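You operate a simulated robot arm through the tools that you are given. There is no shell and no other tool.

You are at the controls of a simulated robot arm. One attempt, no reset.

JOB
Swap the chickpea tiffin on top of the stack for the sweets tiffin.
Fine: chickpea tiffin on the counter; lid on and both clips shut again.

It is judged by the outcome, as a careful person would: the job done as asked, and still so three seconds after it is handed in. It fails if anything else is knocked over, pushed out of place, dropped, spilled or broken. A push-on lid holds only when it is set on centred and level and pressed home; a screw cap is set on level and turned clockwise until tight.

ROBOT AND FRAMES
A 6-joint arm with a two-finger gripper, fixed in place. Base frame: the origin is at the foot of the arm, x ahead of it, y to its left, z up; the work surface is at about z = 0.8. Units: m, degrees, N and s.
Its first joint turns from -166.0 to 166.0 degrees. Payload 3.43 kg.
The tool frame sits at the grasp point between the pads (the TCP): z along the fingers, y along the line on which they close. The tips reach 0.02 m beyond it. Largest opening 0.19 m; the body of the gripper starts 0.248 m behind the TCP.
Orientation is that of the tool frame in the base frame, as a unit quaternion [x, y, z, w]. With the fingers straight down and closing along the base's y, the tool's x points along the base's -x, its y along +y and its z along -z.

CONTROLS
- The arm moves only by the tool arm_command. Its argument "increments" is a list of rows, each a list of 7 numbers: the shift along the base's x, y, z in m, then the turn, a rotation vector about the base's x, y, z in degrees, then the finger opening in m, from 0 to 0.19. In form: [[dx, dy, dz, wx, wy, wz, claw], ...]. A call has 1 to 20 rows; each row shifts and turns the commanded pose from where the row before left it. Each row takes 0.2 s and may step no farther than 0.05 m and 8.6 degrees from the row before; otherwise, or with a gripper value out of range, the whole call is refused. A pose out of reach is approached as far as the arm can. The call stops where the force on the tool passes 90 N (or 10 N more than at its start, if that is more) or the arm is blocked; 0.2 s more then pass. The fingers move at their own pace (about 0.045 m/s each) and stop on an object; they squeeze with about 34 N. The grip force told is the motor's: it shows also when the fingers shut on nothing. Time passes only in rows, and 0.2 s behind the last, so rows that do not move let the fingers close. It gives the time, the measured TCP pose, the force on the tool (base axes), the opening and the grip force at its end, in the units of the frame above (readings bear some noise), with the torque about the TCP (base axes, N m) and any sound that the robot's microphone picked up.
- Cameras (640 x 400 px; columns grow to the right, rows downward): "scene" is fixed at [0.0486, 0.5003, 1.5863]; the picture's right is [-0.13, -0.99, 0.00], its down [-0.65, 0.09, -0.75] and it looks along [0.74, -0.10, -0.66] (base axes); focal length 374 px, centre (320, 200). "wrist" rides on the gripper at [0.07, -0.009, -0.288] in the tool frame; the picture's right is [0.12, 0.99, 0.00], its down [-0.96, 0.12, -0.25] and it looks along [-0.25, 0.03, 0.97] (tool axes); focal length 261 px, centre (320, 200). There is no depth. A picture from a camera that has moved, and an enlarged one, comes with that camera's place and axes in the base frame and with its lens.
- capture(camera): a new picture of that camera. It takes no simulated time.
- move_column(by): slides the trunk up (or, below 0, down) by that many m; the arm rides with it, the base frame stays. It gives what a move gives, with no picture.
- enlarge(camera, box): a new picture of the part [left, top, right, bottom] of that camera's present view, enlarged. It takes no simulated time.
- hand_in(): hands the job in; it is judged then, once.

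Nothing tells you positions but the pictures and the camera data. Unless the task says otherwise, let go and move clear before handing in.

The tools are called after ">>>" by a JSON object that holds its "method" and its "body". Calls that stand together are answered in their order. arm_command: Moves the arm, as the interface text tells. Its arguments: {"type":"object","properties":{"increments":{"type":"array"}},"required":["increments"]} The other tools are called the same way: move_column (by) slides the trunk up or down; capture (camera) takes a picture; enlarge (camera, box) takes an enlarged picture of a part of a camera's view; hand_in () hands the job in.

At the start:

```text
time_s: 0.0
eef_pos: [0.7648, -0.0383, 1.1271]
tool_rot: [0.001, 1.0, 0.0, 0.001]
contact_force: [0.7, -0.2, 0.6]
torque: [0.0, 0.02, 0.0]
gripper_width: 0.1899
grip_force: 0.0
trunk travel left (down, up): [-0.175, 0.065]
```

scene: 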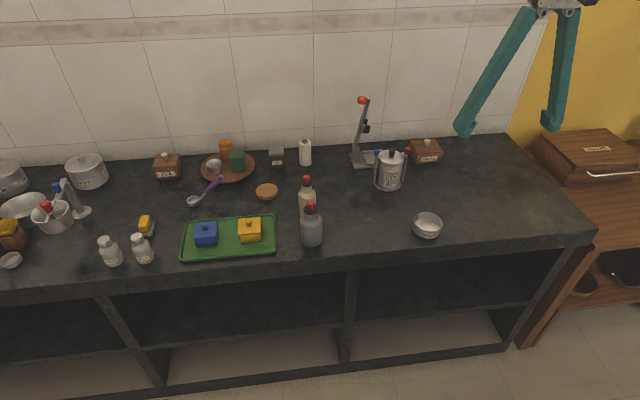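
wrist: 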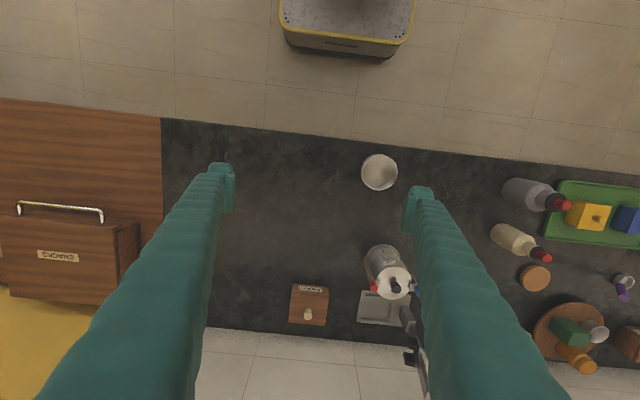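

I see a counter with many items; a tiffin stack with clips near the right (around column 390, row 170) and a single tin (428, 225). I will look closer before moving anything.

>>> {"method": "enlarge", "body": {"camera": "scene", "box": [330, 80, 470, 250]}}

>>> {"method": "enlarge", "body": {"camera": "scene", "box": [360, 135, 420, 200]}}

>>> {"method": "enlarge", "body": {"camera": "wrist", "box": [280, 140, 460, 380]}}

>>> {"method": "enlarge", "body": {"camera": "scene", "box": [400, 200, 460, 250]}}

>>> {"method": "enlarge", "body": {"camera": "scene", "box": [0, 130, 170, 280]}}

```text
2.35 times, centred on (400, 165) of scene
camera zoom: at [0.0486, 0.5003, 1.5863], right [-0.13, -0.99, 0.0], down [-0.65, 0.09, -0.75], along [0.74, -0.1, -0.66], focal length 879 px, centre (132, 282)
```

zoom: 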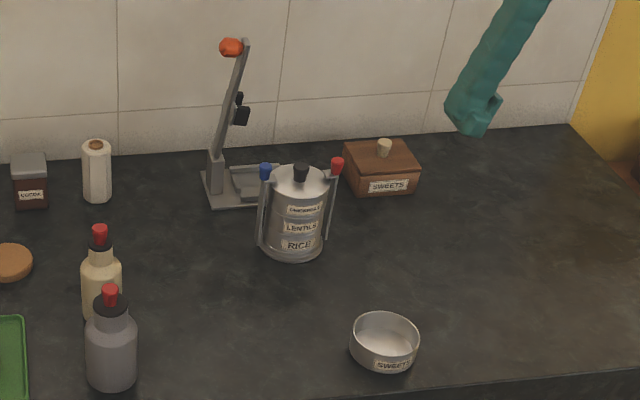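

```text
6.15 times, centred on (390, 168) of scene
camera zoom: at [0.0486, 0.5003, 1.5863], right [-0.13, -0.99, 0.0], down [-0.65, 0.09, -0.75], along [0.74, -0.1, -0.66], focal length 2300 px, centre (-111, 400)
```

zoom: 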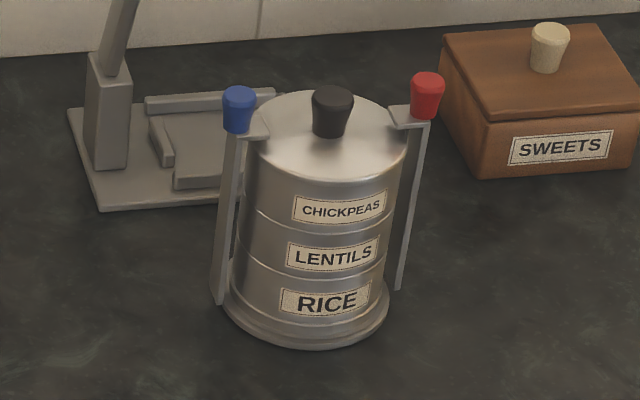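

```text
1.67 times, centred on (370, 260) of wrist
camera zoom: at [0.6927, -0.0464, 1.4135], right [-0.12, 0.99, 0.0], down [0.96, 0.11, 0.25], along [0.25, 0.03, -0.97], focal length 434 px, centre (237, 100)
```

zoom: 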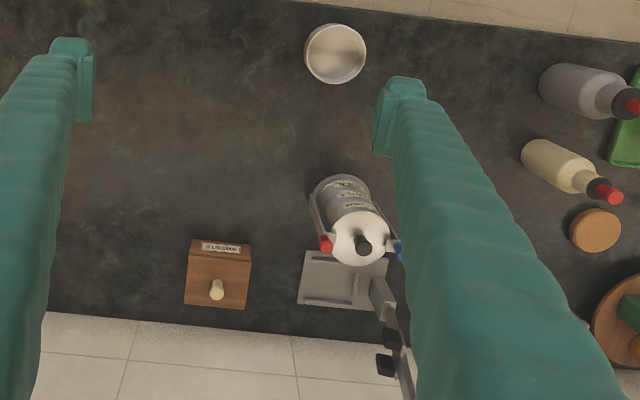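

```text
8.00 times, centred on (430, 225) of scene
camera zoom: at [0.0486, 0.5003, 1.5863], right [-0.13, -0.99, 0.0], down [-0.65, 0.09, -0.75], along [0.74, -0.1, -0.66], focal length 2990 px, centre (-560, 0)
```

zoom: 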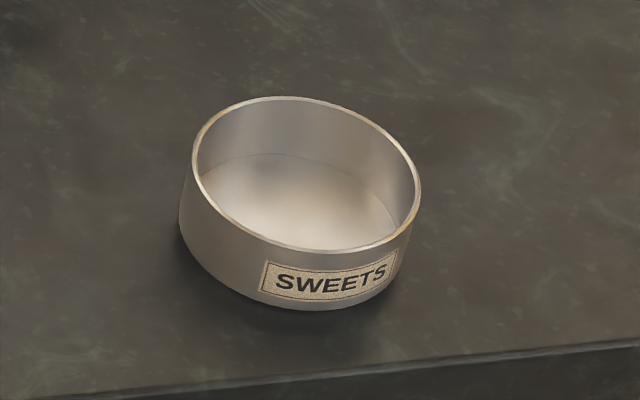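

```text
2.67 times, centred on (85, 205) of scene
camera zoom: at [0.0486, 0.5003, 1.5863], right [-0.13, -0.99, 0.0], down [-0.65, 0.09, -0.75], along [0.74, -0.1, -0.66], focal length 997 px, centre (947, 187)
```

zoom: 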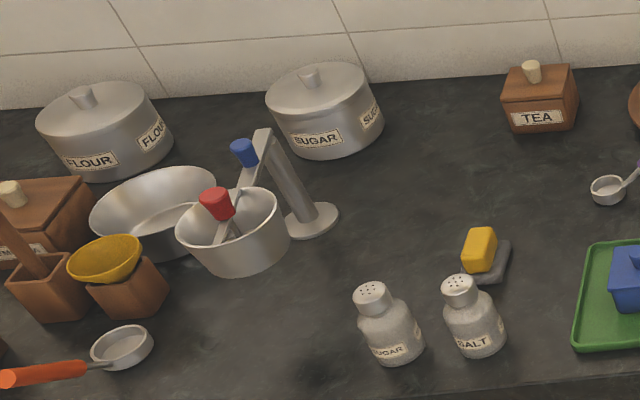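

The stack (rice/lentils/chickpeas, lid, blue and red clips) stands near (0.97, 0.15). The empty-looking sweets tiffin is near (0.755, 0.095) on the front of the counter. I'll move the wrist camera closer to see the clips and lid in detail.

>>> {"method": "arm_command", "body": {"increments": [[0, 0.045, 0, 0, 0, 0, 0.19], [0, 0.045, 0, 0, 0, 0, 0.19], [0, 0.045, 0, 0, 0, 0, 0.19], [0, 0.045, 0, 0, 0, 0, 0.19], [0, 0, 0, 0, 0, 0, 0.19]]}}

>>> {"method": "capture", "body": {"camera": "wrist"}}

>>> {"method": "enlarge", "body": {"camera": "wrist", "box": [230, 180, 430, 340]}}

>>> {"method": "enlarge", "body": {"camera": "wrist", "box": [250, 120, 370, 200]}}

```text
time_s: 1.2
eef_pos: [0.7645, 0.1409, 1.1241]
tool_rot: [0.0, 1.0, -0.001, 0.0]
contact_force: [0.9, -0.8, -0.4]
torque: [-0.03, 0.03, -0.02]
gripper_width: 0.19
grip_force: 0.0
trunk travel left (down, up): [-0.175, 0.065]
```

```text
taken
camera wrist: at [0.6932, 0.1324, 1.4115], right [-0.12, 0.99, 0.0], down [0.96, 0.11, 0.25], along [0.25, 0.03, -0.97], focal length 261 px, centre (320, 200)
```

wrist: 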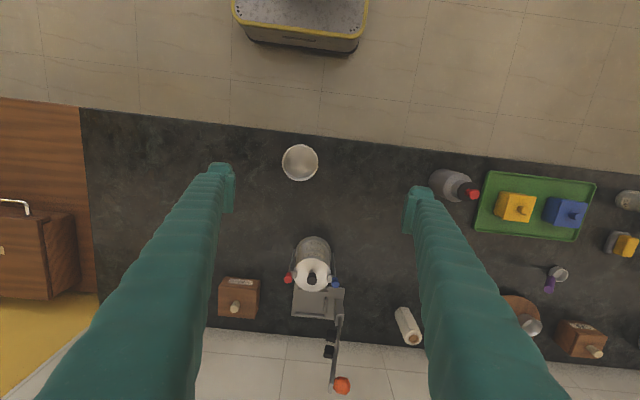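

```text
2.50 times, centred on (330, 260) of wrist
camera zoom: at [0.6932, 0.1324, 1.4115], right [-0.12, 0.99, 0.0], down [0.96, 0.11, 0.25], along [0.25, 0.03, -0.97], focal length 652 px, centre (295, 50)
```

zoom: 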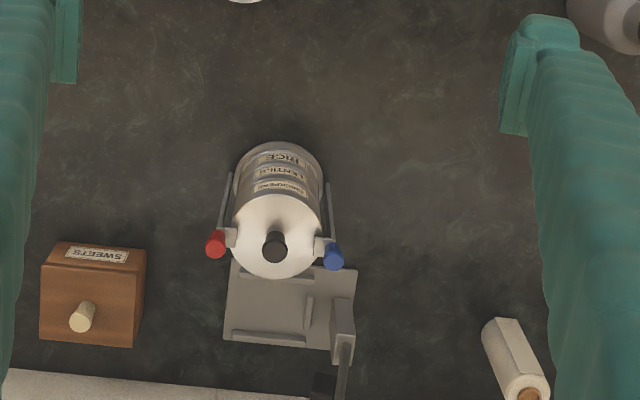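

```text
5.00 times, centred on (310, 160) of wrist
camera zoom: at [0.6932, 0.1324, 1.4115], right [-0.12, 0.99, 0.0], down [0.96, 0.11, 0.25], along [0.25, 0.03, -0.97], focal length 1303 px, centre (370, 400)
```

zoom: 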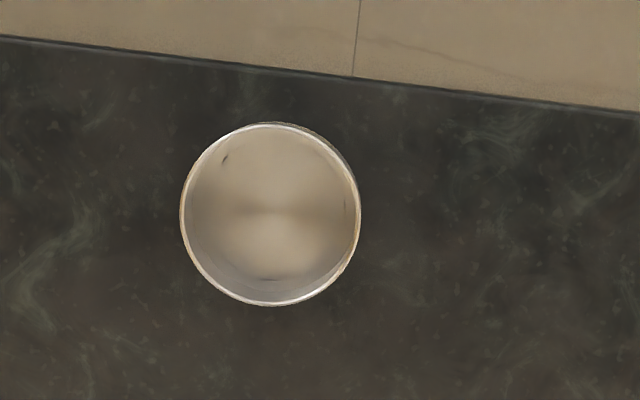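

The stack axis is about (0.988, 0.152), with the clips on its ±y sides. The sweets bowl is about (0.762, 0.096), roughly 0.08 m across. I'll check whether the arm can reach above the stack with the tool pointing down, and look from there.

>>> {"method": "arm_command", "body": {"increments": [[0.045, 0.003, 0, 0, 0, 0, 0.19], [0.045, 0.003, 0, 0, 0, 0, 0.19], [0.045, 0.003, 0, 0, 0, 0, 0.19], [0.045, 0.002, 0, 0, 0, 0, 0.19], [0.04, 0, 0, 0, 0, 0, 0.19], [0, 0, 0, 0, 0, 0, 0.19], [0, 0, 0, 0, 0, 0, 0.19]]}}

>>> {"method": "capture", "body": {"camera": "wrist"}}

>>> {"method": "enlarge", "body": {"camera": "wrist", "box": [240, 130, 400, 230]}}

>>> {"method": "capture", "body": {"camera": "scene"}}

```text
time_s: 2.8
eef_pos: [0.9841, 0.1512, 1.1281]
tool_rot: [0.002, 1.0, 0.0, 0.0]
contact_force: [0.5, 0.5, 0.3]
torque: [0.0, -0.02, 0.0]
gripper_width: 0.1902
grip_force: 0.0
trunk travel left (down, up): [-0.175, 0.065]
```

```text
taken
camera wrist: at [0.9127, 0.145, 1.415], right [-0.12, 0.99, 0.0], down [0.96, 0.11, 0.25], along [0.25, 0.03, -0.97], focal length 261 px, centre (320, 200)
```

wrist: 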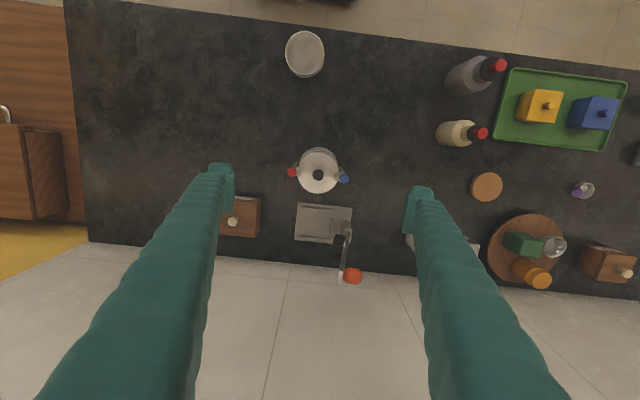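

```text
4.00 times, centred on (320, 180) of wrist
camera zoom: at [0.9127, 0.145, 1.415], right [-0.12, 0.99, 0.0], down [0.96, 0.11, 0.25], along [0.25, 0.03, -0.97], focal length 1043 px, centre (320, 280)
```

zoom: 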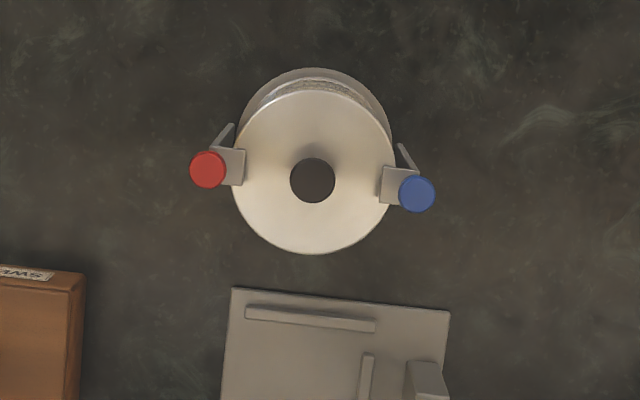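

```text
taken
```

scene: 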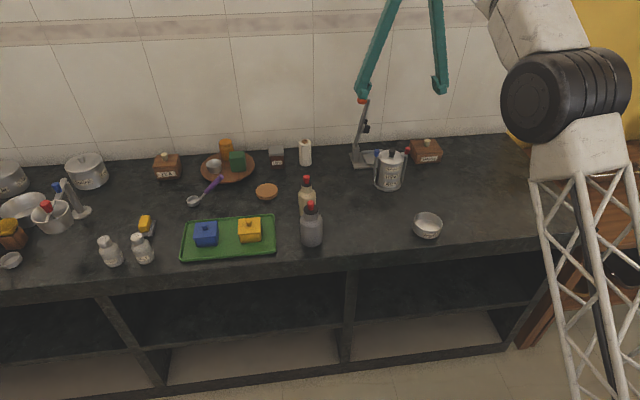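

The arm reaches this spot. The lid axis is at about (0.989, 0.151) and the clip knobs at about y 0.199 (blue) and y 0.103 (red), both at x 0.989 with tops near z 0.935. I plan to lower nearly closed fingers around the black lid knob, inside both clip knobs, and open the gripper to push both clips outward at once. First I'll come down to just above the knobs and check.

>>> {"method": "arm_command", "body": {"increments": [[0.0045, -0.0005, 0, 0, 0, 0, 0.033], [0, 0, 0, 0, 0, 0, 0.033], [0, 0, 0, 0, 0, 0, 0.033], [0, 0, 0, 0, 0, 0, 0.033], [0, 0, -0.03, 0, 0, 0, 0.033], [0, 0, -0.03, 0, 0, 0, 0.033], [0, 0, -0.03, 0, 0, 0, 0.033], [0, 0, -0.03, 0, 0, 0, 0.033], [0, 0, -0.03, 0, 0, 0, 0.033], [0, 0, 0, 0, 0, 0, 0.033], [0, 0, 0, 0, 0, 0, 0.033]]}}

>>> {"method": "enlarge", "body": {"camera": "wrist", "box": [240, 130, 400, 230]}}

>>> {"method": "enlarge", "body": {"camera": "scene", "box": [340, 110, 440, 200]}}

```text
time_s: 5.2
eef_pos: [0.9888, 0.1523, 0.9755]
tool_rot: [0.0, 1.0, 0.0, 0.0]
contact_force: [0.6, -1.0, 0.0]
torque: [0.02, -0.01, -0.02]
gripper_width: 0.0331
grip_force: 0.0
trunk travel left (down, up): [-0.175, 0.065]
```

```text
4.00 times, centred on (320, 180) of wrist
camera zoom: at [0.9158, 0.1445, 1.2625], right [-0.12, 0.99, 0.0], down [0.96, 0.11, 0.25], along [0.25, 0.03, -0.97], focal length 1043 px, centre (320, 280)
```

zoom: 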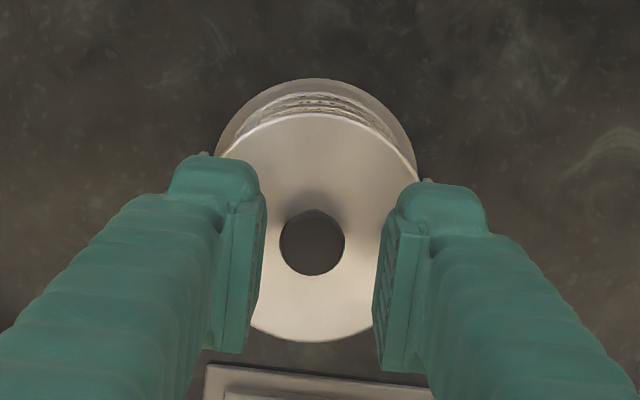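

```text
4.44 times, centred on (390, 155) of scene
camera zoom: at [0.0486, 0.5003, 1.5863], right [-0.13, -0.99, 0.0], down [-0.65, 0.09, -0.75], along [0.74, -0.1, -0.66], focal length 1661 px, centre (9, 400)
```

zoom: 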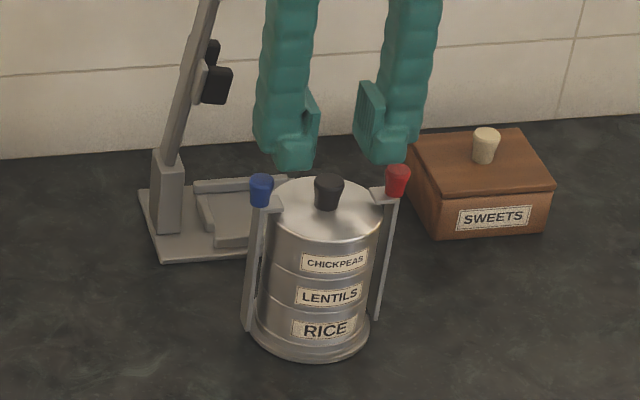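

The visible fingers look about 0.03 m thick at the tips, which is too bulky to fit between the black knob and the clip knobs. Instead I'll turn the tool 90° so the fingers close along x, then grip each clip knob in turn and swing it outward.

>>> {"method": "arm_command", "body": {"increments": [[0, 0, 0.03, 0, 0, 0, 0.06], [0, 0, 0.03, 0, 0, 8.2, 0.06], [0, 0, 0, 0, 0, 8.2, 0.06], [0, 0, 0, 0, 0, 8.2, 0.06], [0, 0, 0, 0, 0, 8.2, 0.06], [0, 0, 0, 0, 0, 8.2, 0.06], [0, 0, 0, 0, 0, 8.2, 0.06], [0, 0, 0, 0, 0, 8.2, 0.06], [0, 0, 0, 0, 0, 8.2, 0.06], [0, 0, 0, 0, 0, 8.2, 0.06], [0, 0, 0, 0, 0, 8.2, 0.06], [0, 0, 0, 0, 0, 8.0, 0.06], [0, -0.025, 0, 0, 0, 0, 0.06], [0, -0.024, 0, 0, 0, 0, 0.06], [0, 0, 0, 0, 0, 0, 0.06], [0, 0, 0, 0, 0, 0, 0.06]]}}

>>> {"method": "capture", "body": {"camera": "wrist"}}

>>> {"method": "enlarge", "body": {"camera": "wrist", "box": [240, 120, 400, 220]}}

>>> {"method": "enlarge", "body": {"camera": "scene", "box": [340, 90, 460, 200]}}

```text
time_s: 8.6
eef_pos: [0.9906, 0.102, 1.0382]
tool_rot: [-0.707, 0.707, 0.001, 0.0]
contact_force: [0.6, -0.1, 0.4]
torque: [-0.01, -0.03, 0.0]
gripper_width: 0.0601
grip_force: 0.1
trunk travel left (down, up): [-0.175, 0.065]
```

```text
taken
camera wrist: at [0.9974, 0.0326, 1.3242], right [-0.99, -0.12, 0.0], down [-0.11, 0.96, 0.25], along [-0.03, 0.25, -0.97], focal length 261 px, centre (320, 200)
```

wrist: 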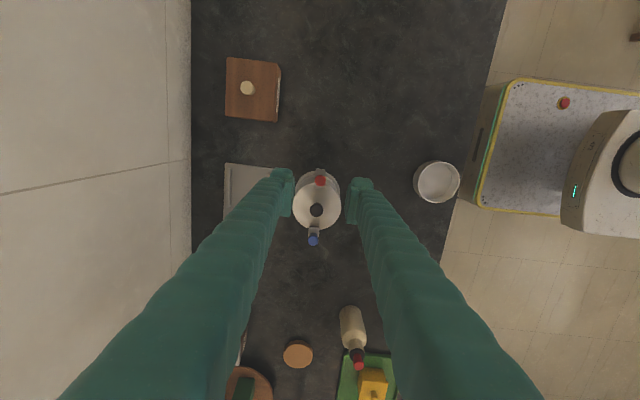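

```text
4.00 times, centred on (320, 170) of wrist
camera zoom: at [0.9974, 0.0326, 1.3242], right [-0.99, -0.12, 0.0], down [-0.11, 0.96, 0.25], along [-0.03, 0.25, -0.97], focal length 1043 px, centre (320, 320)
```

zoom: 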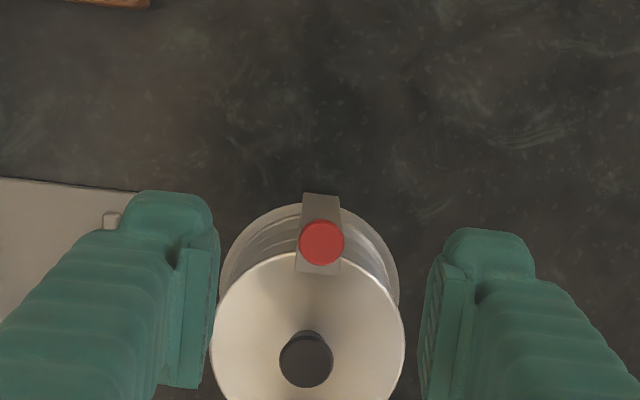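

```text
3.64 times, centred on (400, 145) of scene
camera zoom: at [0.0486, 0.5003, 1.5863], right [-0.13, -0.99, 0.0], down [-0.65, 0.09, -0.75], along [0.74, -0.1, -0.66], focal length 1359 px, centre (29, 400)
```

zoom: 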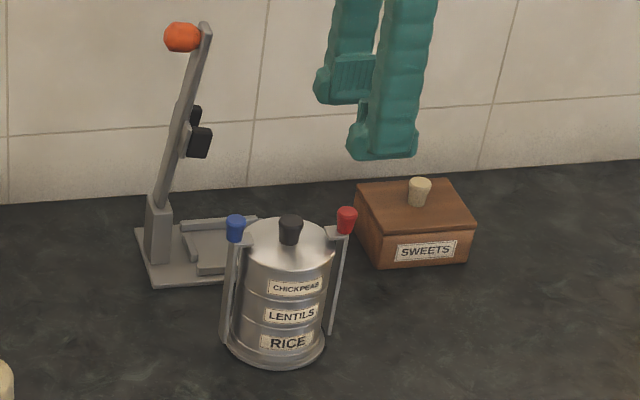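

The red clip knob is at about (0.988, 0.1025), centred between the fingers. I'll descend around it and close on it.

>>> {"method": "arm_command", "body": {"increments": [[-0.001, -0.001, -0.02, 0, 0, 0, 0.045], [0, 0, -0.02, 0, 0, 0, 0.045], [0, 0, -0.02, 0, 0, 0, 0.045], [0, 0, -0.02, 0, 0, 0, 0.045], [0, 0, -0.01, 0, 0, 0, 0.045], [0, 0, -0.007, 0, 0, 0, 0.045], [0, 0, 0, 0, 0, 0, 0.045], [0, 0, 0, 0, 0, 0, 0.045]]}}

>>> {"method": "enlarge", "body": {"camera": "scene", "box": [350, 120, 440, 200]}}

>>> {"method": "enlarge", "body": {"camera": "wrist", "box": [240, 130, 400, 230]}}

```text
time_s: 10.4
eef_pos: [0.9891, 0.1027, 0.9393]
tool_rot: [-0.707, 0.707, 0.0, 0.0]
contact_force: [0.5, 0.3, 0.4]
torque: [-0.02, -0.02, 0.03]
gripper_width: 0.0452
grip_force: 0.1
trunk travel left (down, up): [-0.175, 0.065]
```

```text
5.00 times, centred on (395, 160) of scene
camera zoom: at [0.0486, 0.5003, 1.5863], right [-0.13, -0.99, 0.0], down [-0.65, 0.09, -0.75], along [0.74, -0.1, -0.66], focal length 1869 px, centre (-55, 400)
```

zoom: 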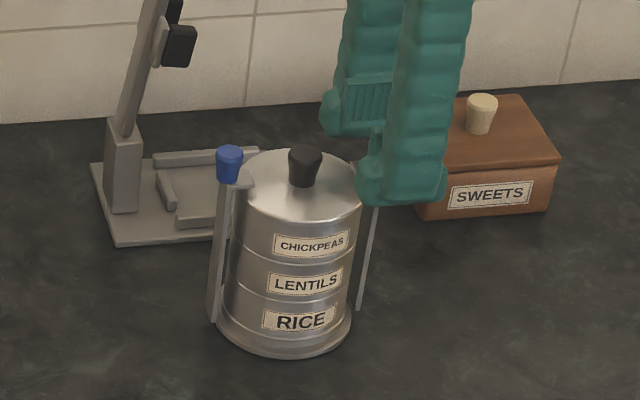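

```text
4.00 times, centred on (320, 180) of wrist
camera zoom: at [0.9956, 0.0321, 1.2265], right [-0.99, -0.12, 0.0], down [-0.11, 0.96, 0.25], along [-0.03, 0.25, -0.97], focal length 1043 px, centre (320, 280)
```

zoom: 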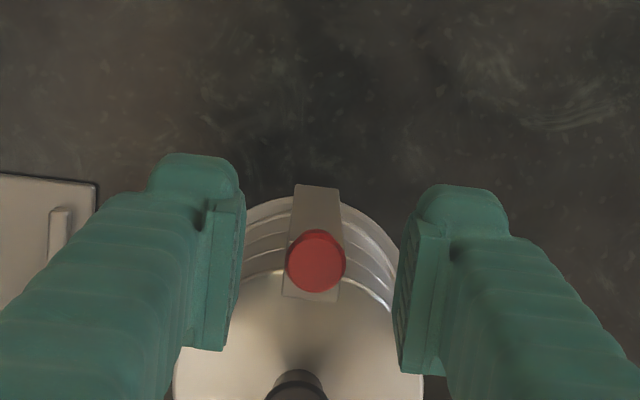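

The knob is centred between the pads with no contact. Now I'll close on it.

>>> {"method": "arm_command", "body": {"increments": [[0, 0, 0, 0, 0, 0, 0.01], [0, 0, 0, 0, 0, 0, 0.01], [0, 0, 0, 0, 0, 0, 0.01], [0, 0, 0, 0, 0, 0, 0.01]]}}

>>> {"method": "enlarge", "body": {"camera": "wrist", "box": [240, 130, 400, 230]}}

```text
time_s: 11.4
eef_pos: [0.9891, 0.1023, 0.9401]
tool_rot: [-0.707, 0.707, 0.0, 0.0]
contact_force: [1.5, 0.4, -0.4]
torque: [0.01, 0.02, -0.01]
gripper_width: 0.0149
grip_force: 33.8
trunk travel left (down, up): [-0.175, 0.065]
```

```text
4.00 times, centred on (320, 180) of wrist
camera zoom: at [0.9957, 0.032, 1.2264], right [-0.99, -0.12, 0.0], down [-0.11, 0.96, 0.25], along [-0.03, 0.25, -0.97], focal length 1043 px, centre (320, 280)
```

zoom: 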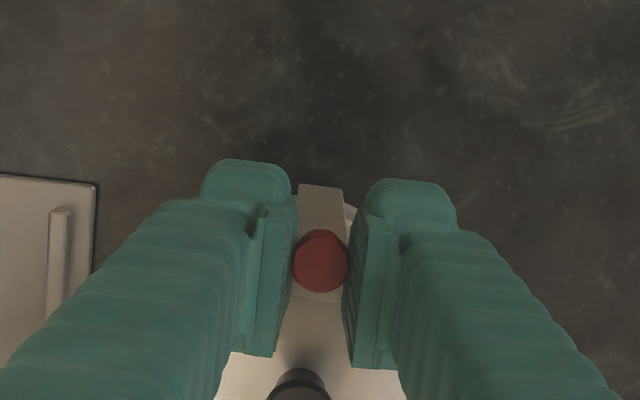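

The red clip knob is gripped (0.015 m wide). I take its hinge to be near y≈0.10, z≈0.81, so I'll swing it outward along that arc, turning the tool with it, and watch the force.

>>> {"method": "arm_command", "body": {"increments": [[0, -0.0056, -0.0001, 2.5, 0, 0, 0.01], [0, -0.0056, -0.0002, 2.5, 0, 0, 0.01], [0, -0.0056, -0.0005, 2.5, 0, 0, 0.01], [0, -0.0056, -0.0007, 2.5, 0, 0, 0.01], [0, 0, 0, 0, 0, 0, 0.01]]}}

>>> {"method": "enlarge", "body": {"camera": "scene", "box": [350, 120, 440, 200]}}

>>> {"method": "enlarge", "body": {"camera": "wrist", "box": [240, 130, 400, 230]}}

```text
time_s: 12.6
eef_pos: [0.9865, 0.0792, 0.9374]
tool_rot: [0.705, -0.704, -0.062, -0.061]
contact_force: [0.7, -1.0, -0.3]
torque: [-0.13, 0.02, -0.02]
gripper_width: 0.0149
grip_force: 33.8
trunk travel left (down, up): [-0.175, 0.065]
```

```text
5.00 times, centred on (395, 160) of scene
camera zoom: at [0.0486, 0.5003, 1.5863], right [-0.13, -0.99, 0.0], down [-0.65, 0.09, -0.75], along [0.74, -0.1, -0.66], focal length 1869 px, centre (-55, 400)
```

zoom: 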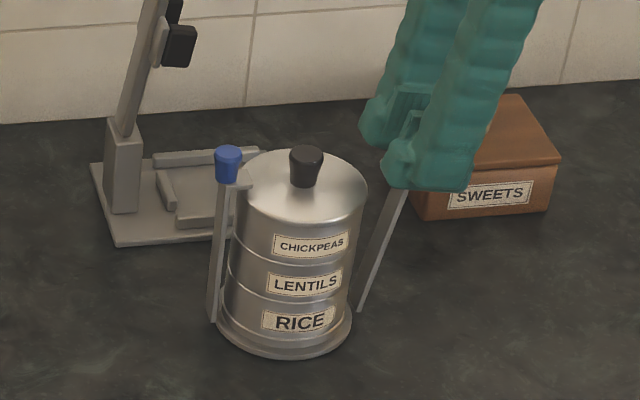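

```text
4.00 times, centred on (320, 180) of wrist
camera zoom: at [0.9946, -0.0394, 1.2086], right [-0.99, -0.12, -0.02], down [-0.11, 0.9, 0.41], along [-0.03, 0.41, -0.91], focal length 1043 px, centre (320, 280)
```

zoom: 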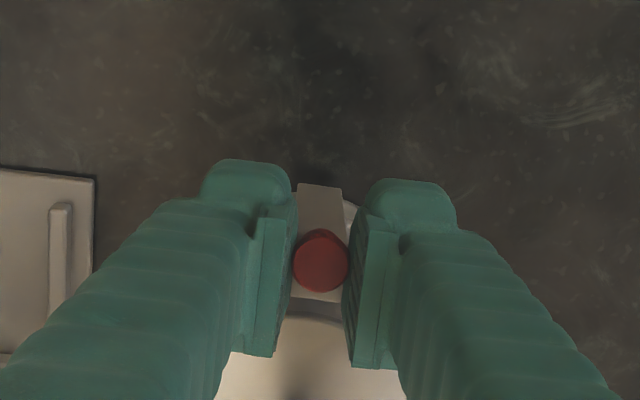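

The red clip swings freely and the stack hasn't moved. I'll carry it out to about 40°.

>>> {"method": "arm_command", "body": {"increments": [[0, -0.011, -0.0022, 5, 0, 0, 0.01], [0, -0.0108, -0.0031, 5, 0, 0, 0.01], [0, -0.0105, -0.0041, 5, 0, 0, 0.01], [0, -0.0101, -0.005, 5, 0, 0, 0.01], [0, -0.0096, -0.0058, 5, 0, 0, 0.01], [0, -0.0091, -0.0066, 5, 0, 0, 0.01], [0, 0, 0, 0, 0, 0, 0.01]]}}

>>> {"method": "enlarge", "body": {"camera": "scene", "box": [350, 110, 470, 200]}}

```text
time_s: 14.2
eef_pos: [0.9879, 0.0173, 0.9106]
tool_rot: [-0.663, 0.665, 0.242, 0.243]
contact_force: [-0.2, -0.2, 0.2]
torque: [-0.51, -0.06, 0.0]
gripper_width: 0.0149
grip_force: 34.3
trunk travel left (down, up): [-0.175, 0.065]
```

```text
4.44 times, centred on (410, 155) of scene
camera zoom: at [0.0486, 0.5003, 1.5863], right [-0.13, -0.99, 0.0], down [-0.65, 0.09, -0.75], along [0.74, -0.1, -0.66], focal length 1661 px, centre (-80, 400)
```

zoom: 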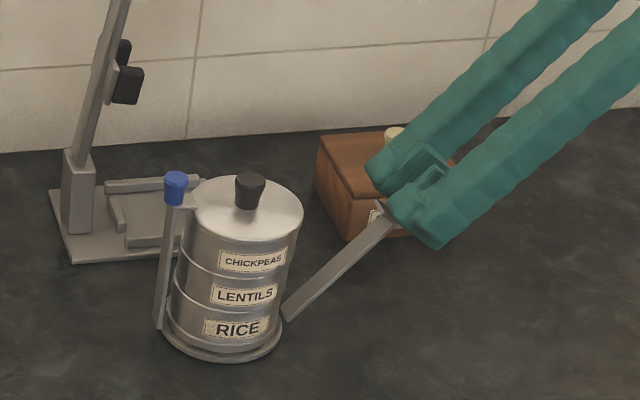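

The red clip is now about 40° out. I'll open the fingers and back away along the tool axis to see whether it stays.

>>> {"method": "arm_command", "body": {"increments": [[0, 0, 0, 0, 0, 0, 0.045], [0, 0, 0, 0, 0, 0, 0.045], [0, 0, 0, 0, 0, 0, 0.045], [0, -0.013, 0.015, 0, 0, 0, 0.045], [0, -0.013, 0.015, 0, 0, 0, 0.045], [0, -0.013, 0.015, 0, 0, 0, 0.045], [0, -0.013, 0.03, 0, 0, 0, 0.045], [0, 0, 0.04, 0, 0, 0, 0.045], [0, 0, 0, 0, 0, 0, 0.045]]}}

>>> {"method": "enlarge", "body": {"camera": "scene", "box": [350, 110, 470, 200]}}

>>> {"method": "capture", "body": {"camera": "wrist"}}

```text
time_s: 16.2
eef_pos: [0.9889, -0.0334, 1.0272]
tool_rot: [-0.664, 0.665, 0.242, 0.242]
contact_force: [0.2, 0.0, 0.3]
torque: [-0.04, 0.01, 0.0]
gripper_width: 0.045
grip_force: 0.0
trunk travel left (down, up): [-0.175, 0.065]
```

```text
4.44 times, centred on (410, 155) of scene
camera zoom: at [0.0486, 0.5003, 1.5863], right [-0.13, -0.99, 0.0], down [-0.65, 0.09, -0.75], along [0.74, -0.1, -0.66], focal length 1661 px, centre (-80, 400)
```

zoom: 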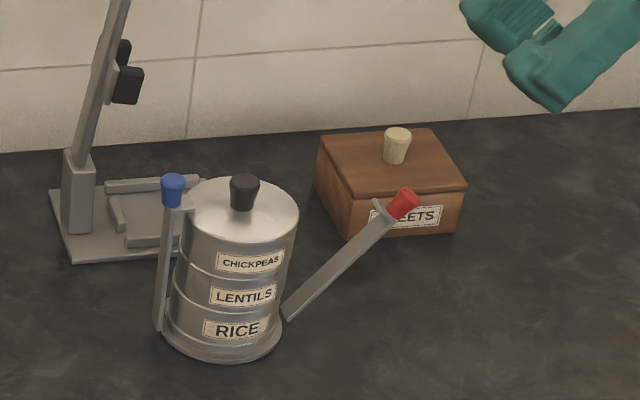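

```text
taken
camera wrist: at [0.9957, -0.2715, 1.2017], right [-0.99, -0.09, -0.08], down [-0.11, 0.58, 0.81], along [-0.03, 0.81, -0.58], focal length 261 px, centre (320, 200)
```

wrist: 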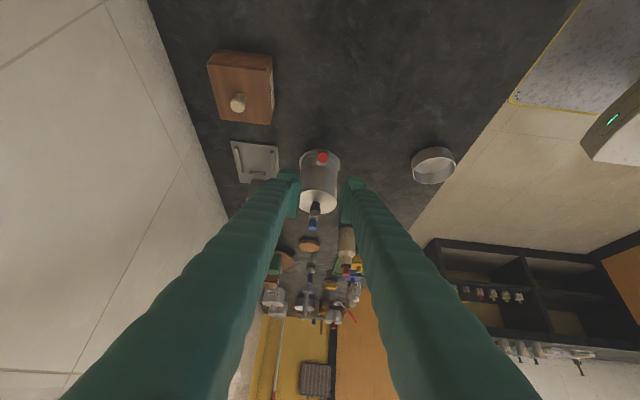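

The red clip stays open on its own. Holding it at the end leaned the stack very slightly, so I'll use a smaller swing on the blue one. I'll straighten the tool and move above the blue knob.

>>> {"method": "arm_command", "body": {"increments": [[0, 0.03, 0.01, -8, 0, 0, 0.045], [0, 0.04, 0.005, -8, 0, 0, 0.045], [0, 0.04, 0, -8, 0, 0, 0.045], [0, 0.04, 0, -8, 0, 0, 0.045], [0, 0.04, 0, -8, 0, 0, 0.045], [0, 0.042, 0, 0, 0, 0, 0.045], [0, 0, 0, 0, 0, 0, 0.045], [0, 0, 0, 0, 0, 0, 0.045]]}}

>>> {"method": "enlarge", "body": {"camera": "wrist", "box": [240, 100, 400, 200]}}

>>> {"method": "enlarge", "body": {"camera": "scene", "box": [340, 80, 460, 200]}}

```text
time_s: 18.0
eef_pos: [0.9886, 0.1988, 1.0413]
tool_rot: [0.707, -0.707, 0.0, 0.0]
contact_force: [-0.2, 0.7, 0.0]
torque: [0.01, 0.0, -0.03]
gripper_width: 0.045
grip_force: 0.1
trunk travel left (down, up): [-0.175, 0.065]
```

```text
4.00 times, centred on (320, 150) of wrist
camera zoom: at [0.9961, 0.129, 1.3286], right [-0.99, -0.12, 0.0], down [-0.11, 0.96, 0.25], along [-0.03, 0.25, -0.97], focal length 1043 px, centre (320, 400)
```

zoom: 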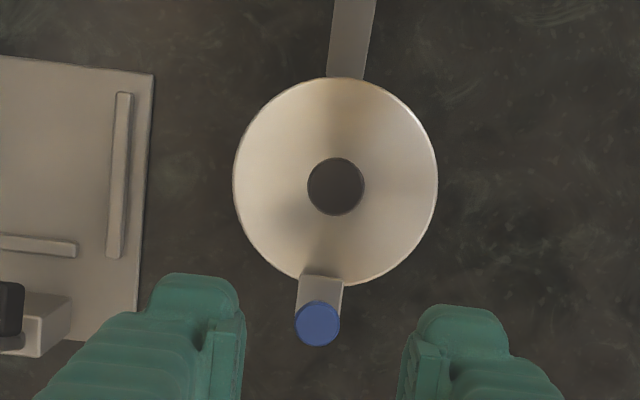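

```text
3.33 times, centred on (400, 140) of scene
camera zoom: at [0.0486, 0.5003, 1.5863], right [-0.13, -0.99, 0.0], down [-0.65, 0.09, -0.75], along [0.74, -0.1, -0.66], focal length 1246 px, centre (53, 400)
```

zoom: 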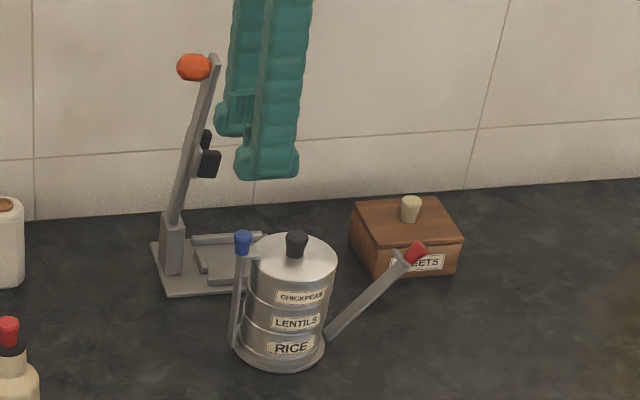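

The blue knob is at about (0.988, 0.200), centred between the fingers. I'll descend and grip it.

>>> {"method": "arm_command", "body": {"increments": [[0, 0.001, -0.02, 0, 0, 0, 0.045], [0, 0, -0.02, 0, 0, 0, 0.045], [0, 0, -0.02, 0, 0, 0, 0.045], [0, 0, -0.02, 0, 0, 0, 0.045], [0, 0, -0.012, 0, 0, 0, 0.045], [0, 0, -0.009, 0, 0, 0, 0.045], [0, 0, 0, 0, 0, 0, 0.045], [0, 0, 0, 0, 0, 0, 0.01], [0, 0, 0, 0, 0, 0, 0.01], [0, 0, 0, 0, 0, 0, 0.01], [0, 0, 0, 0, 0, 0, 0.01]]}}

>>> {"method": "enlarge", "body": {"camera": "wrist", "box": [240, 100, 400, 200]}}

>>> {"method": "enlarge", "body": {"camera": "scene", "box": [340, 110, 460, 200]}}

```text
time_s: 20.4
eef_pos: [0.9894, 0.1968, 0.9398]
tool_rot: [-0.706, 0.708, 0.0, 0.0]
contact_force: [0.3, 0.5, -0.1]
torque: [0.03, -0.03, 0.0]
gripper_width: 0.0152
grip_force: 34.1
trunk travel left (down, up): [-0.175, 0.065]
```

```text
4.00 times, centred on (320, 150) of wrist
camera zoom: at [0.9955, 0.1282, 1.228], right [-0.99, -0.12, 0.0], down [-0.11, 0.96, 0.25], along [-0.03, 0.25, -0.97], focal length 1043 px, centre (320, 400)
```

zoom: 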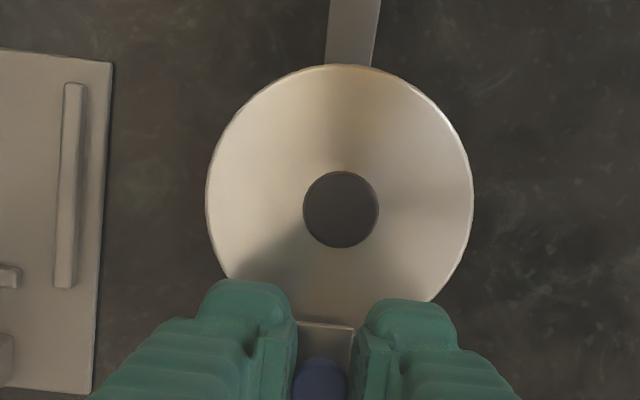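

```text
4.44 times, centred on (400, 155) of scene
camera zoom: at [0.0486, 0.5003, 1.5863], right [-0.13, -0.99, 0.0], down [-0.65, 0.09, -0.75], along [0.74, -0.1, -0.66], focal length 1661 px, centre (-36, 400)
```

zoom: 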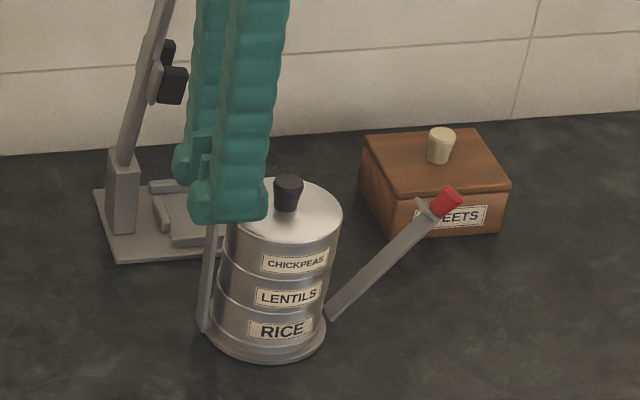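

The blue knob is gripped. I'll swing it outward (+y) about 30° along the mirrored arc.

>>> {"method": "arm_command", "body": {"increments": [[0, 0.0056, -0.0001, -2.5, 0, 0, 0.01], [0, 0.0056, -0.0002, -2.5, 0, 0, 0.01], [0, 0.0056, -0.0005, -2.5, 0, 0, 0.01], [0, 0.0056, -0.0007, -2.5, 0, 0, 0.01], [0, 0.011, -0.0022, -5, 0, 0, 0.01], [0, 0.0108, -0.0031, -5, 0, 0, 0.01], [0, 0.0105, -0.0041, -5, 0, 0, 0.01], [0, 0.0101, -0.005, -5, 0, 0, 0.01], [0, 0, 0, 0, 0, 0, 0.01]]}}

>>> {"method": "enlarge", "body": {"camera": "scene", "box": [320, 110, 440, 200]}}

```text
time_s: 22.4
eef_pos: [0.9906, 0.263, 0.9239]
tool_rot: [-0.682, 0.683, -0.183, -0.183]
contact_force: [-0.5, -1.0, -0.3]
torque: [0.17, 0.02, 0.0]
gripper_width: 0.0153
grip_force: 34.0
trunk travel left (down, up): [-0.175, 0.065]
```

```text
4.44 times, centred on (380, 155) of scene
camera zoom: at [0.0486, 0.5003, 1.5863], right [-0.13, -0.99, 0.0], down [-0.65, 0.09, -0.75], along [0.74, -0.1, -0.66], focal length 1661 px, centre (53, 400)
```

zoom: 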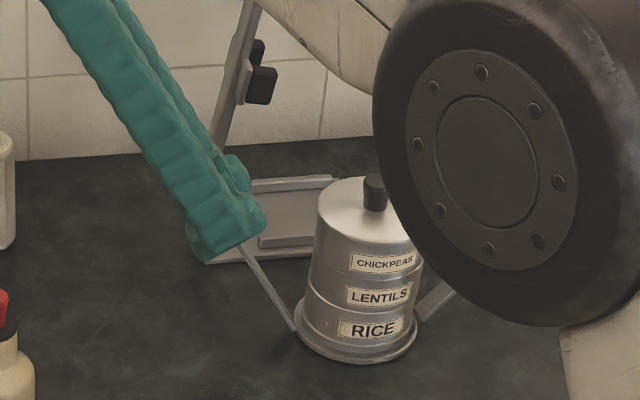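

The blue clip is out about 30° with little load. I'll release it and back off along the tool axis.

>>> {"method": "arm_command", "body": {"increments": [[0, 0, 0, 0, 0, 0, 0.045], [0, 0, 0, 0, 0, 0, 0.045], [0, 0, 0, 0, 0, 0, 0.045], [0, 0.0075, 0.013, 0, 0, 0, 0.045], [0, 0.0075, 0.013, 0, 0, 0, 0.045], [0, 0.0075, 0.013, 0, 0, 0, 0.045], [0, 0.0075, 0.02, 0, 0, 0, 0.045], [0, 0, 0.04, 0, 0, 0, 0.045], [0, 0, 0.03, 0, 0, 0, 0.045], [0, 0, 0, 0, 0, 0, 0.045]]}}

>>> {"method": "enlarge", "body": {"camera": "scene", "box": [320, 100, 450, 200]}}

>>> {"method": "capture", "body": {"camera": "wrist"}}

```text
time_s: 24.6
eef_pos: [0.9799, 0.2873, 1.0483]
tool_rot: [0.683, -0.683, 0.185, 0.18]
contact_force: [-0.5, -0.4, 0.0]
torque: [0.1, -0.05, 0.0]
gripper_width: 0.0453
grip_force: 0.0
out of reach, approached as far as the arm can: row 9
trunk travel left (down, up): [-0.175, 0.065]
```

```text
4.00 times, centred on (385, 150) of scene
camera zoom: at [0.0486, 0.5003, 1.5863], right [-0.13, -0.99, 0.0], down [-0.65, 0.09, -0.75], along [0.74, -0.1, -0.66], focal length 1495 px, centre (60, 400)
```

zoom: 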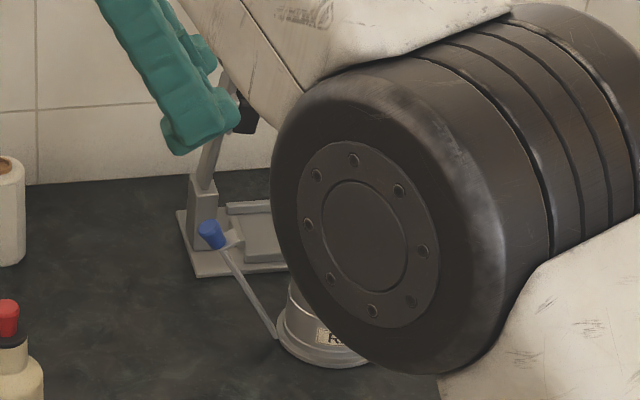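

```text
taken
camera wrist: at [0.9852, 0.3706, 1.331], right [-0.99, -0.1, 0.05], down [-0.12, 0.96, -0.27], along [-0.02, -0.27, -0.96], focal length 261 px, centre (320, 200)
```

wrist: 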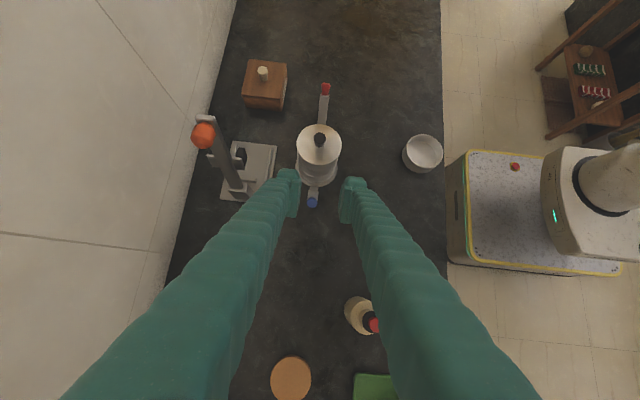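

Both clips now stand open. I'll straighten the tool and come over the lid's black knob, keeping the fingers closing along x.

>>> {"method": "arm_command", "body": {"increments": [[0, -0.03, 0, 7.5, 0, 0, 0.045], [0, -0.03, 0, 7.5, 0, 0, 0.045], [0, -0.03, 0, 7.5, 0, 0, 0.045], [0, -0.03, 0, 7.5, 0, 0, 0.045], [0, -0.018, 0, 0, 0, 0, 0.045], [0, 0, 0, 0, 0, 0, 0.045], [0, 0, 0, 0, 0, 0, 0.045]]}}

>>> {"method": "enlarge", "body": {"camera": "wrist", "box": [240, 100, 400, 200]}}

>>> {"method": "capture", "body": {"camera": "scene"}}

>>> {"method": "enlarge", "body": {"camera": "scene", "box": [340, 100, 450, 200]}}

```text
time_s: 26.2
eef_pos: [0.981, 0.1484, 1.0449]
tool_rot: [-0.707, 0.708, 0.0, 0.0]
contact_force: [0.4, -0.1, 1.1]
torque: [0.01, 0.0, 0.02]
gripper_width: 0.045
grip_force: 0.0
trunk travel left (down, up): [-0.175, 0.065]
```

```text
4.00 times, centred on (320, 150) of wrist
camera zoom: at [0.9883, 0.079, 1.3321], right [-0.99, -0.12, 0.0], down [-0.11, 0.96, 0.25], along [-0.03, 0.25, -0.97], focal length 1043 px, centre (320, 400)
```

zoom: 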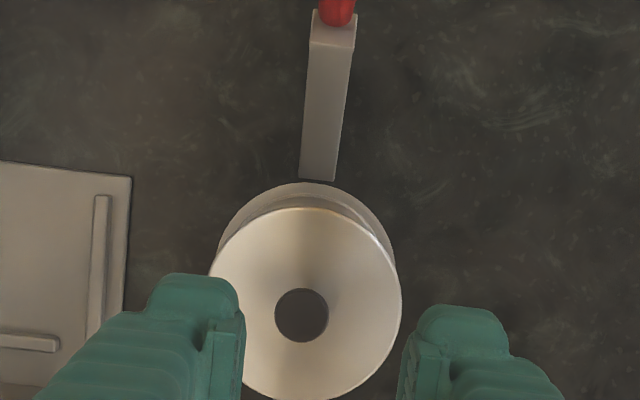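

```text
taken
```

scene: 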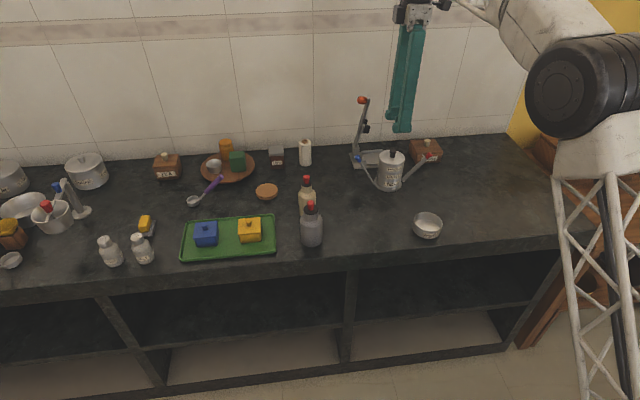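

```text
4.00 times, centred on (395, 150) of scene
camera zoom: at [0.0486, 0.5003, 1.5863], right [-0.13, -0.99, 0.0], down [-0.65, 0.09, -0.75], along [0.74, -0.1, -0.66], focal length 1495 px, centre (20, 400)
```

zoom: 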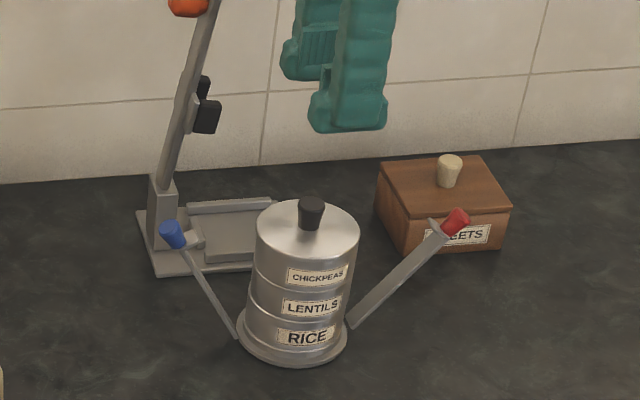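

The black knob is at about (0.988, 0.1495). I'll shift to centre on it, descend and grip.

>>> {"method": "arm_command", "body": {"increments": [[0.007, 0.0005, -0.02, 0, 0, 0, 0.045], [0, 0, -0.025, 0, 0, 0, 0.045], [0, 0, -0.025, 0, 0, 0, 0.045], [0, 0, -0.02, 0, 0, 0, 0.045], [0, 0, -0.012, 0, 0, 0, 0.045], [0, 0, -0.008, 0, 0, 0, 0.045], [0, 0, 0, 0, 0, 0, 0.045], [0, 0, 0, 0, 0, 0, 0.045]]}}

>>> {"method": "enlarge", "body": {"camera": "wrist", "box": [240, 130, 400, 230]}}

>>> {"method": "enlarge", "body": {"camera": "scene", "box": [340, 110, 450, 200]}}

```text
time_s: 28.0
eef_pos: [0.9879, 0.1512, 0.9358]
tool_rot: [-0.707, 0.707, 0.0, 0.0]
contact_force: [0.4, -0.2, 0.0]
torque: [0.0, 0.02, 0.0]
gripper_width: 0.045
grip_force: 0.0
trunk travel left (down, up): [-0.175, 0.065]
```

```text
4.00 times, centred on (320, 180) of wrist
camera zoom: at [0.9953, 0.0818, 1.223], right [-0.99, -0.12, 0.0], down [-0.11, 0.96, 0.25], along [-0.03, 0.25, -0.97], focal length 1043 px, centre (320, 280)
```

zoom: 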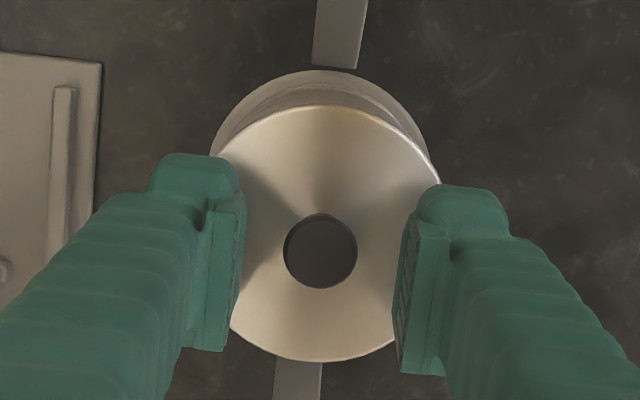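

```text
4.44 times, centred on (395, 155) of scene
camera zoom: at [0.0486, 0.5003, 1.5863], right [-0.13, -0.99, 0.0], down [-0.65, 0.09, -0.75], along [0.74, -0.1, -0.66], focal length 1661 px, centre (-13, 400)
```

zoom: 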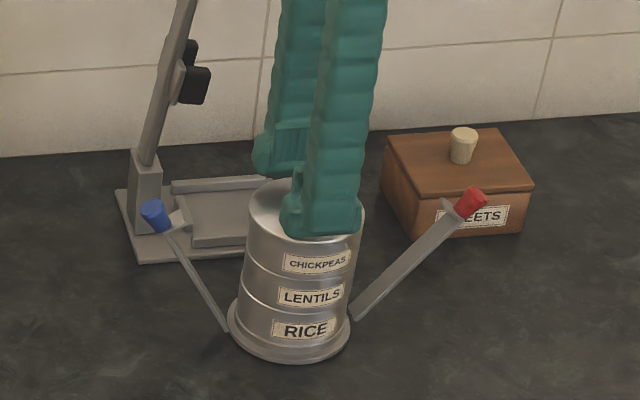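

The knob is centred between the pads. I'll close on it and lift gently, a few millimetres at a time.

>>> {"method": "arm_command", "body": {"increments": [[0, 0, 0, 0, 0, 0, 0.01], [0, 0, 0, 0, 0, 0, 0.01], [0, 0, 0, 0, 0, 0, 0.01], [0, 0, 0, 0, 0, 0, 0.01], [0, 0, 0.002, 0, 0, 0, 0.01], [0, 0, 0.002, 0, 0, 0, 0.01], [0, 0, 0.002, 0, 0, 0, 0.01], [0, 0, 0, 0, 0, 0, 0.01]]}}

>>> {"method": "enlarge", "body": {"camera": "scene", "box": [340, 110, 450, 200]}}

>>> {"method": "enlarge", "body": {"camera": "wrist", "box": [240, 130, 400, 230]}}

```text
time_s: 29.8
eef_pos: [0.9888, 0.1506, 0.9421]
tool_rot: [-0.706, 0.709, 0.0, 0.0]
contact_force: [0.3, -0.2, -0.5]
torque: [-0.03, 0.03, 0.0]
gripper_width: 0.0189
grip_force: 34.0
trunk travel left (down, up): [-0.175, 0.065]
```

```text
4.44 times, centred on (395, 155) of scene
camera zoom: at [0.0486, 0.5003, 1.5863], right [-0.13, -0.99, 0.0], down [-0.65, 0.09, -0.75], along [0.74, -0.1, -0.66], focal length 1661 px, centre (-13, 400)
```

zoom: 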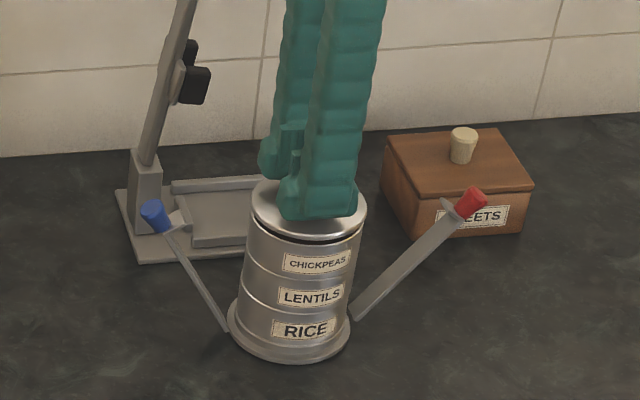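

```text
4.00 times, centred on (320, 180) of wrist
camera zoom: at [0.9944, 0.0816, 1.2293], right [-0.99, -0.12, 0.0], down [-0.11, 0.96, 0.25], along [-0.03, 0.25, -0.97], focal length 1043 px, centre (320, 280)
```

zoom: 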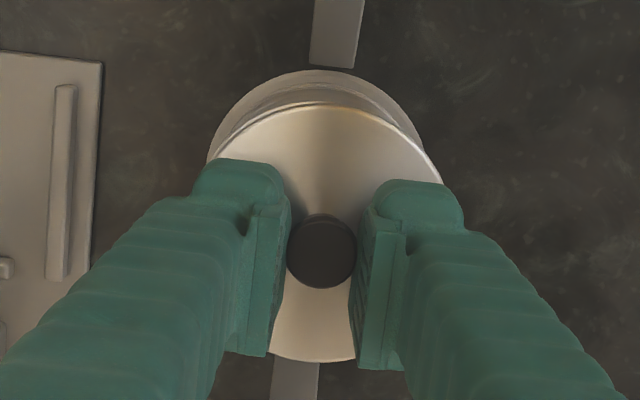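

The lid came up freely and level. I'll raise it, carry it to clear counter at about (0.88, 0.02), and lower it gently.

>>> {"method": "arm_command", "body": {"increments": [[0, 0, 0.01, 0, 0, 0, 0.01], [0, 0, 0.02, 0, 0, 0, 0.01], [0, 0, 0.02, 0, 0, 0, 0.01], [0, 0, 0.02, 0, 0, 0, 0.01], [0, 0, 0.02, 0, 0, 0, 0.01], [-0.025, 0, 0, 0, 0, 0, 0.01], [-0.025, -0.02, 0, 0, 0, 0, 0.01], [-0.025, -0.025, 0, 0, 0, 0, 0.01], [-0.02, -0.025, 0, 0, 0, 0, 0.01], [-0.013, -0.025, 0, 0, 0, 0, 0.01], [0, -0.025, 0, 0, 0, 0, 0.01], [0, -0.01, 0, 0, 0, 0, 0.01], [0, 0, 0, 0, 0, 0, 0.01]]}}

>>> {"method": "capture", "body": {"camera": "scene"}}

>>> {"method": "enlarge", "body": {"camera": "scene", "box": [350, 100, 480, 230]}}

>>> {"method": "capture", "body": {"camera": "wrist"}}

```text
time_s: 32.6
eef_pos: [0.8794, 0.0218, 1.0304]
tool_rot: [-0.707, 0.707, 0.0, 0.001]
contact_force: [0.2, 0.3, -0.8]
torque: [-0.01, -0.02, -0.03]
gripper_width: 0.0187
grip_force: 34.1
trunk travel left (down, up): [-0.175, 0.065]
```

```text
taken
```

scene: 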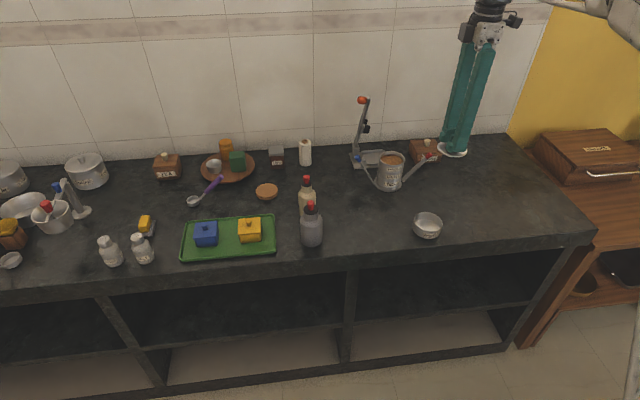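

```text
3.08 times, centred on (415, 165) of scene
camera zoom: at [0.0486, 0.5003, 1.5863], right [-0.13, -0.99, 0.0], down [-0.65, 0.09, -0.75], along [0.74, -0.1, -0.66], focal length 1150 px, centre (28, 308)
```

zoom: 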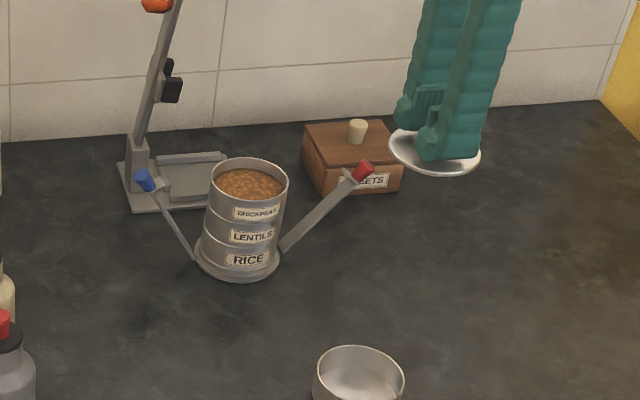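

```text
taken
camera wrist: at [0.8855, -0.0487, 1.3171], right [-0.99, -0.12, 0.0], down [-0.11, 0.96, 0.25], along [-0.03, 0.25, -0.97], focal length 261 px, centre (320, 200)
```

wrist: 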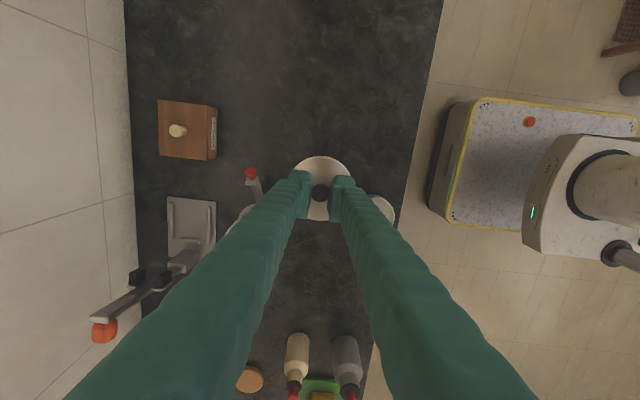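

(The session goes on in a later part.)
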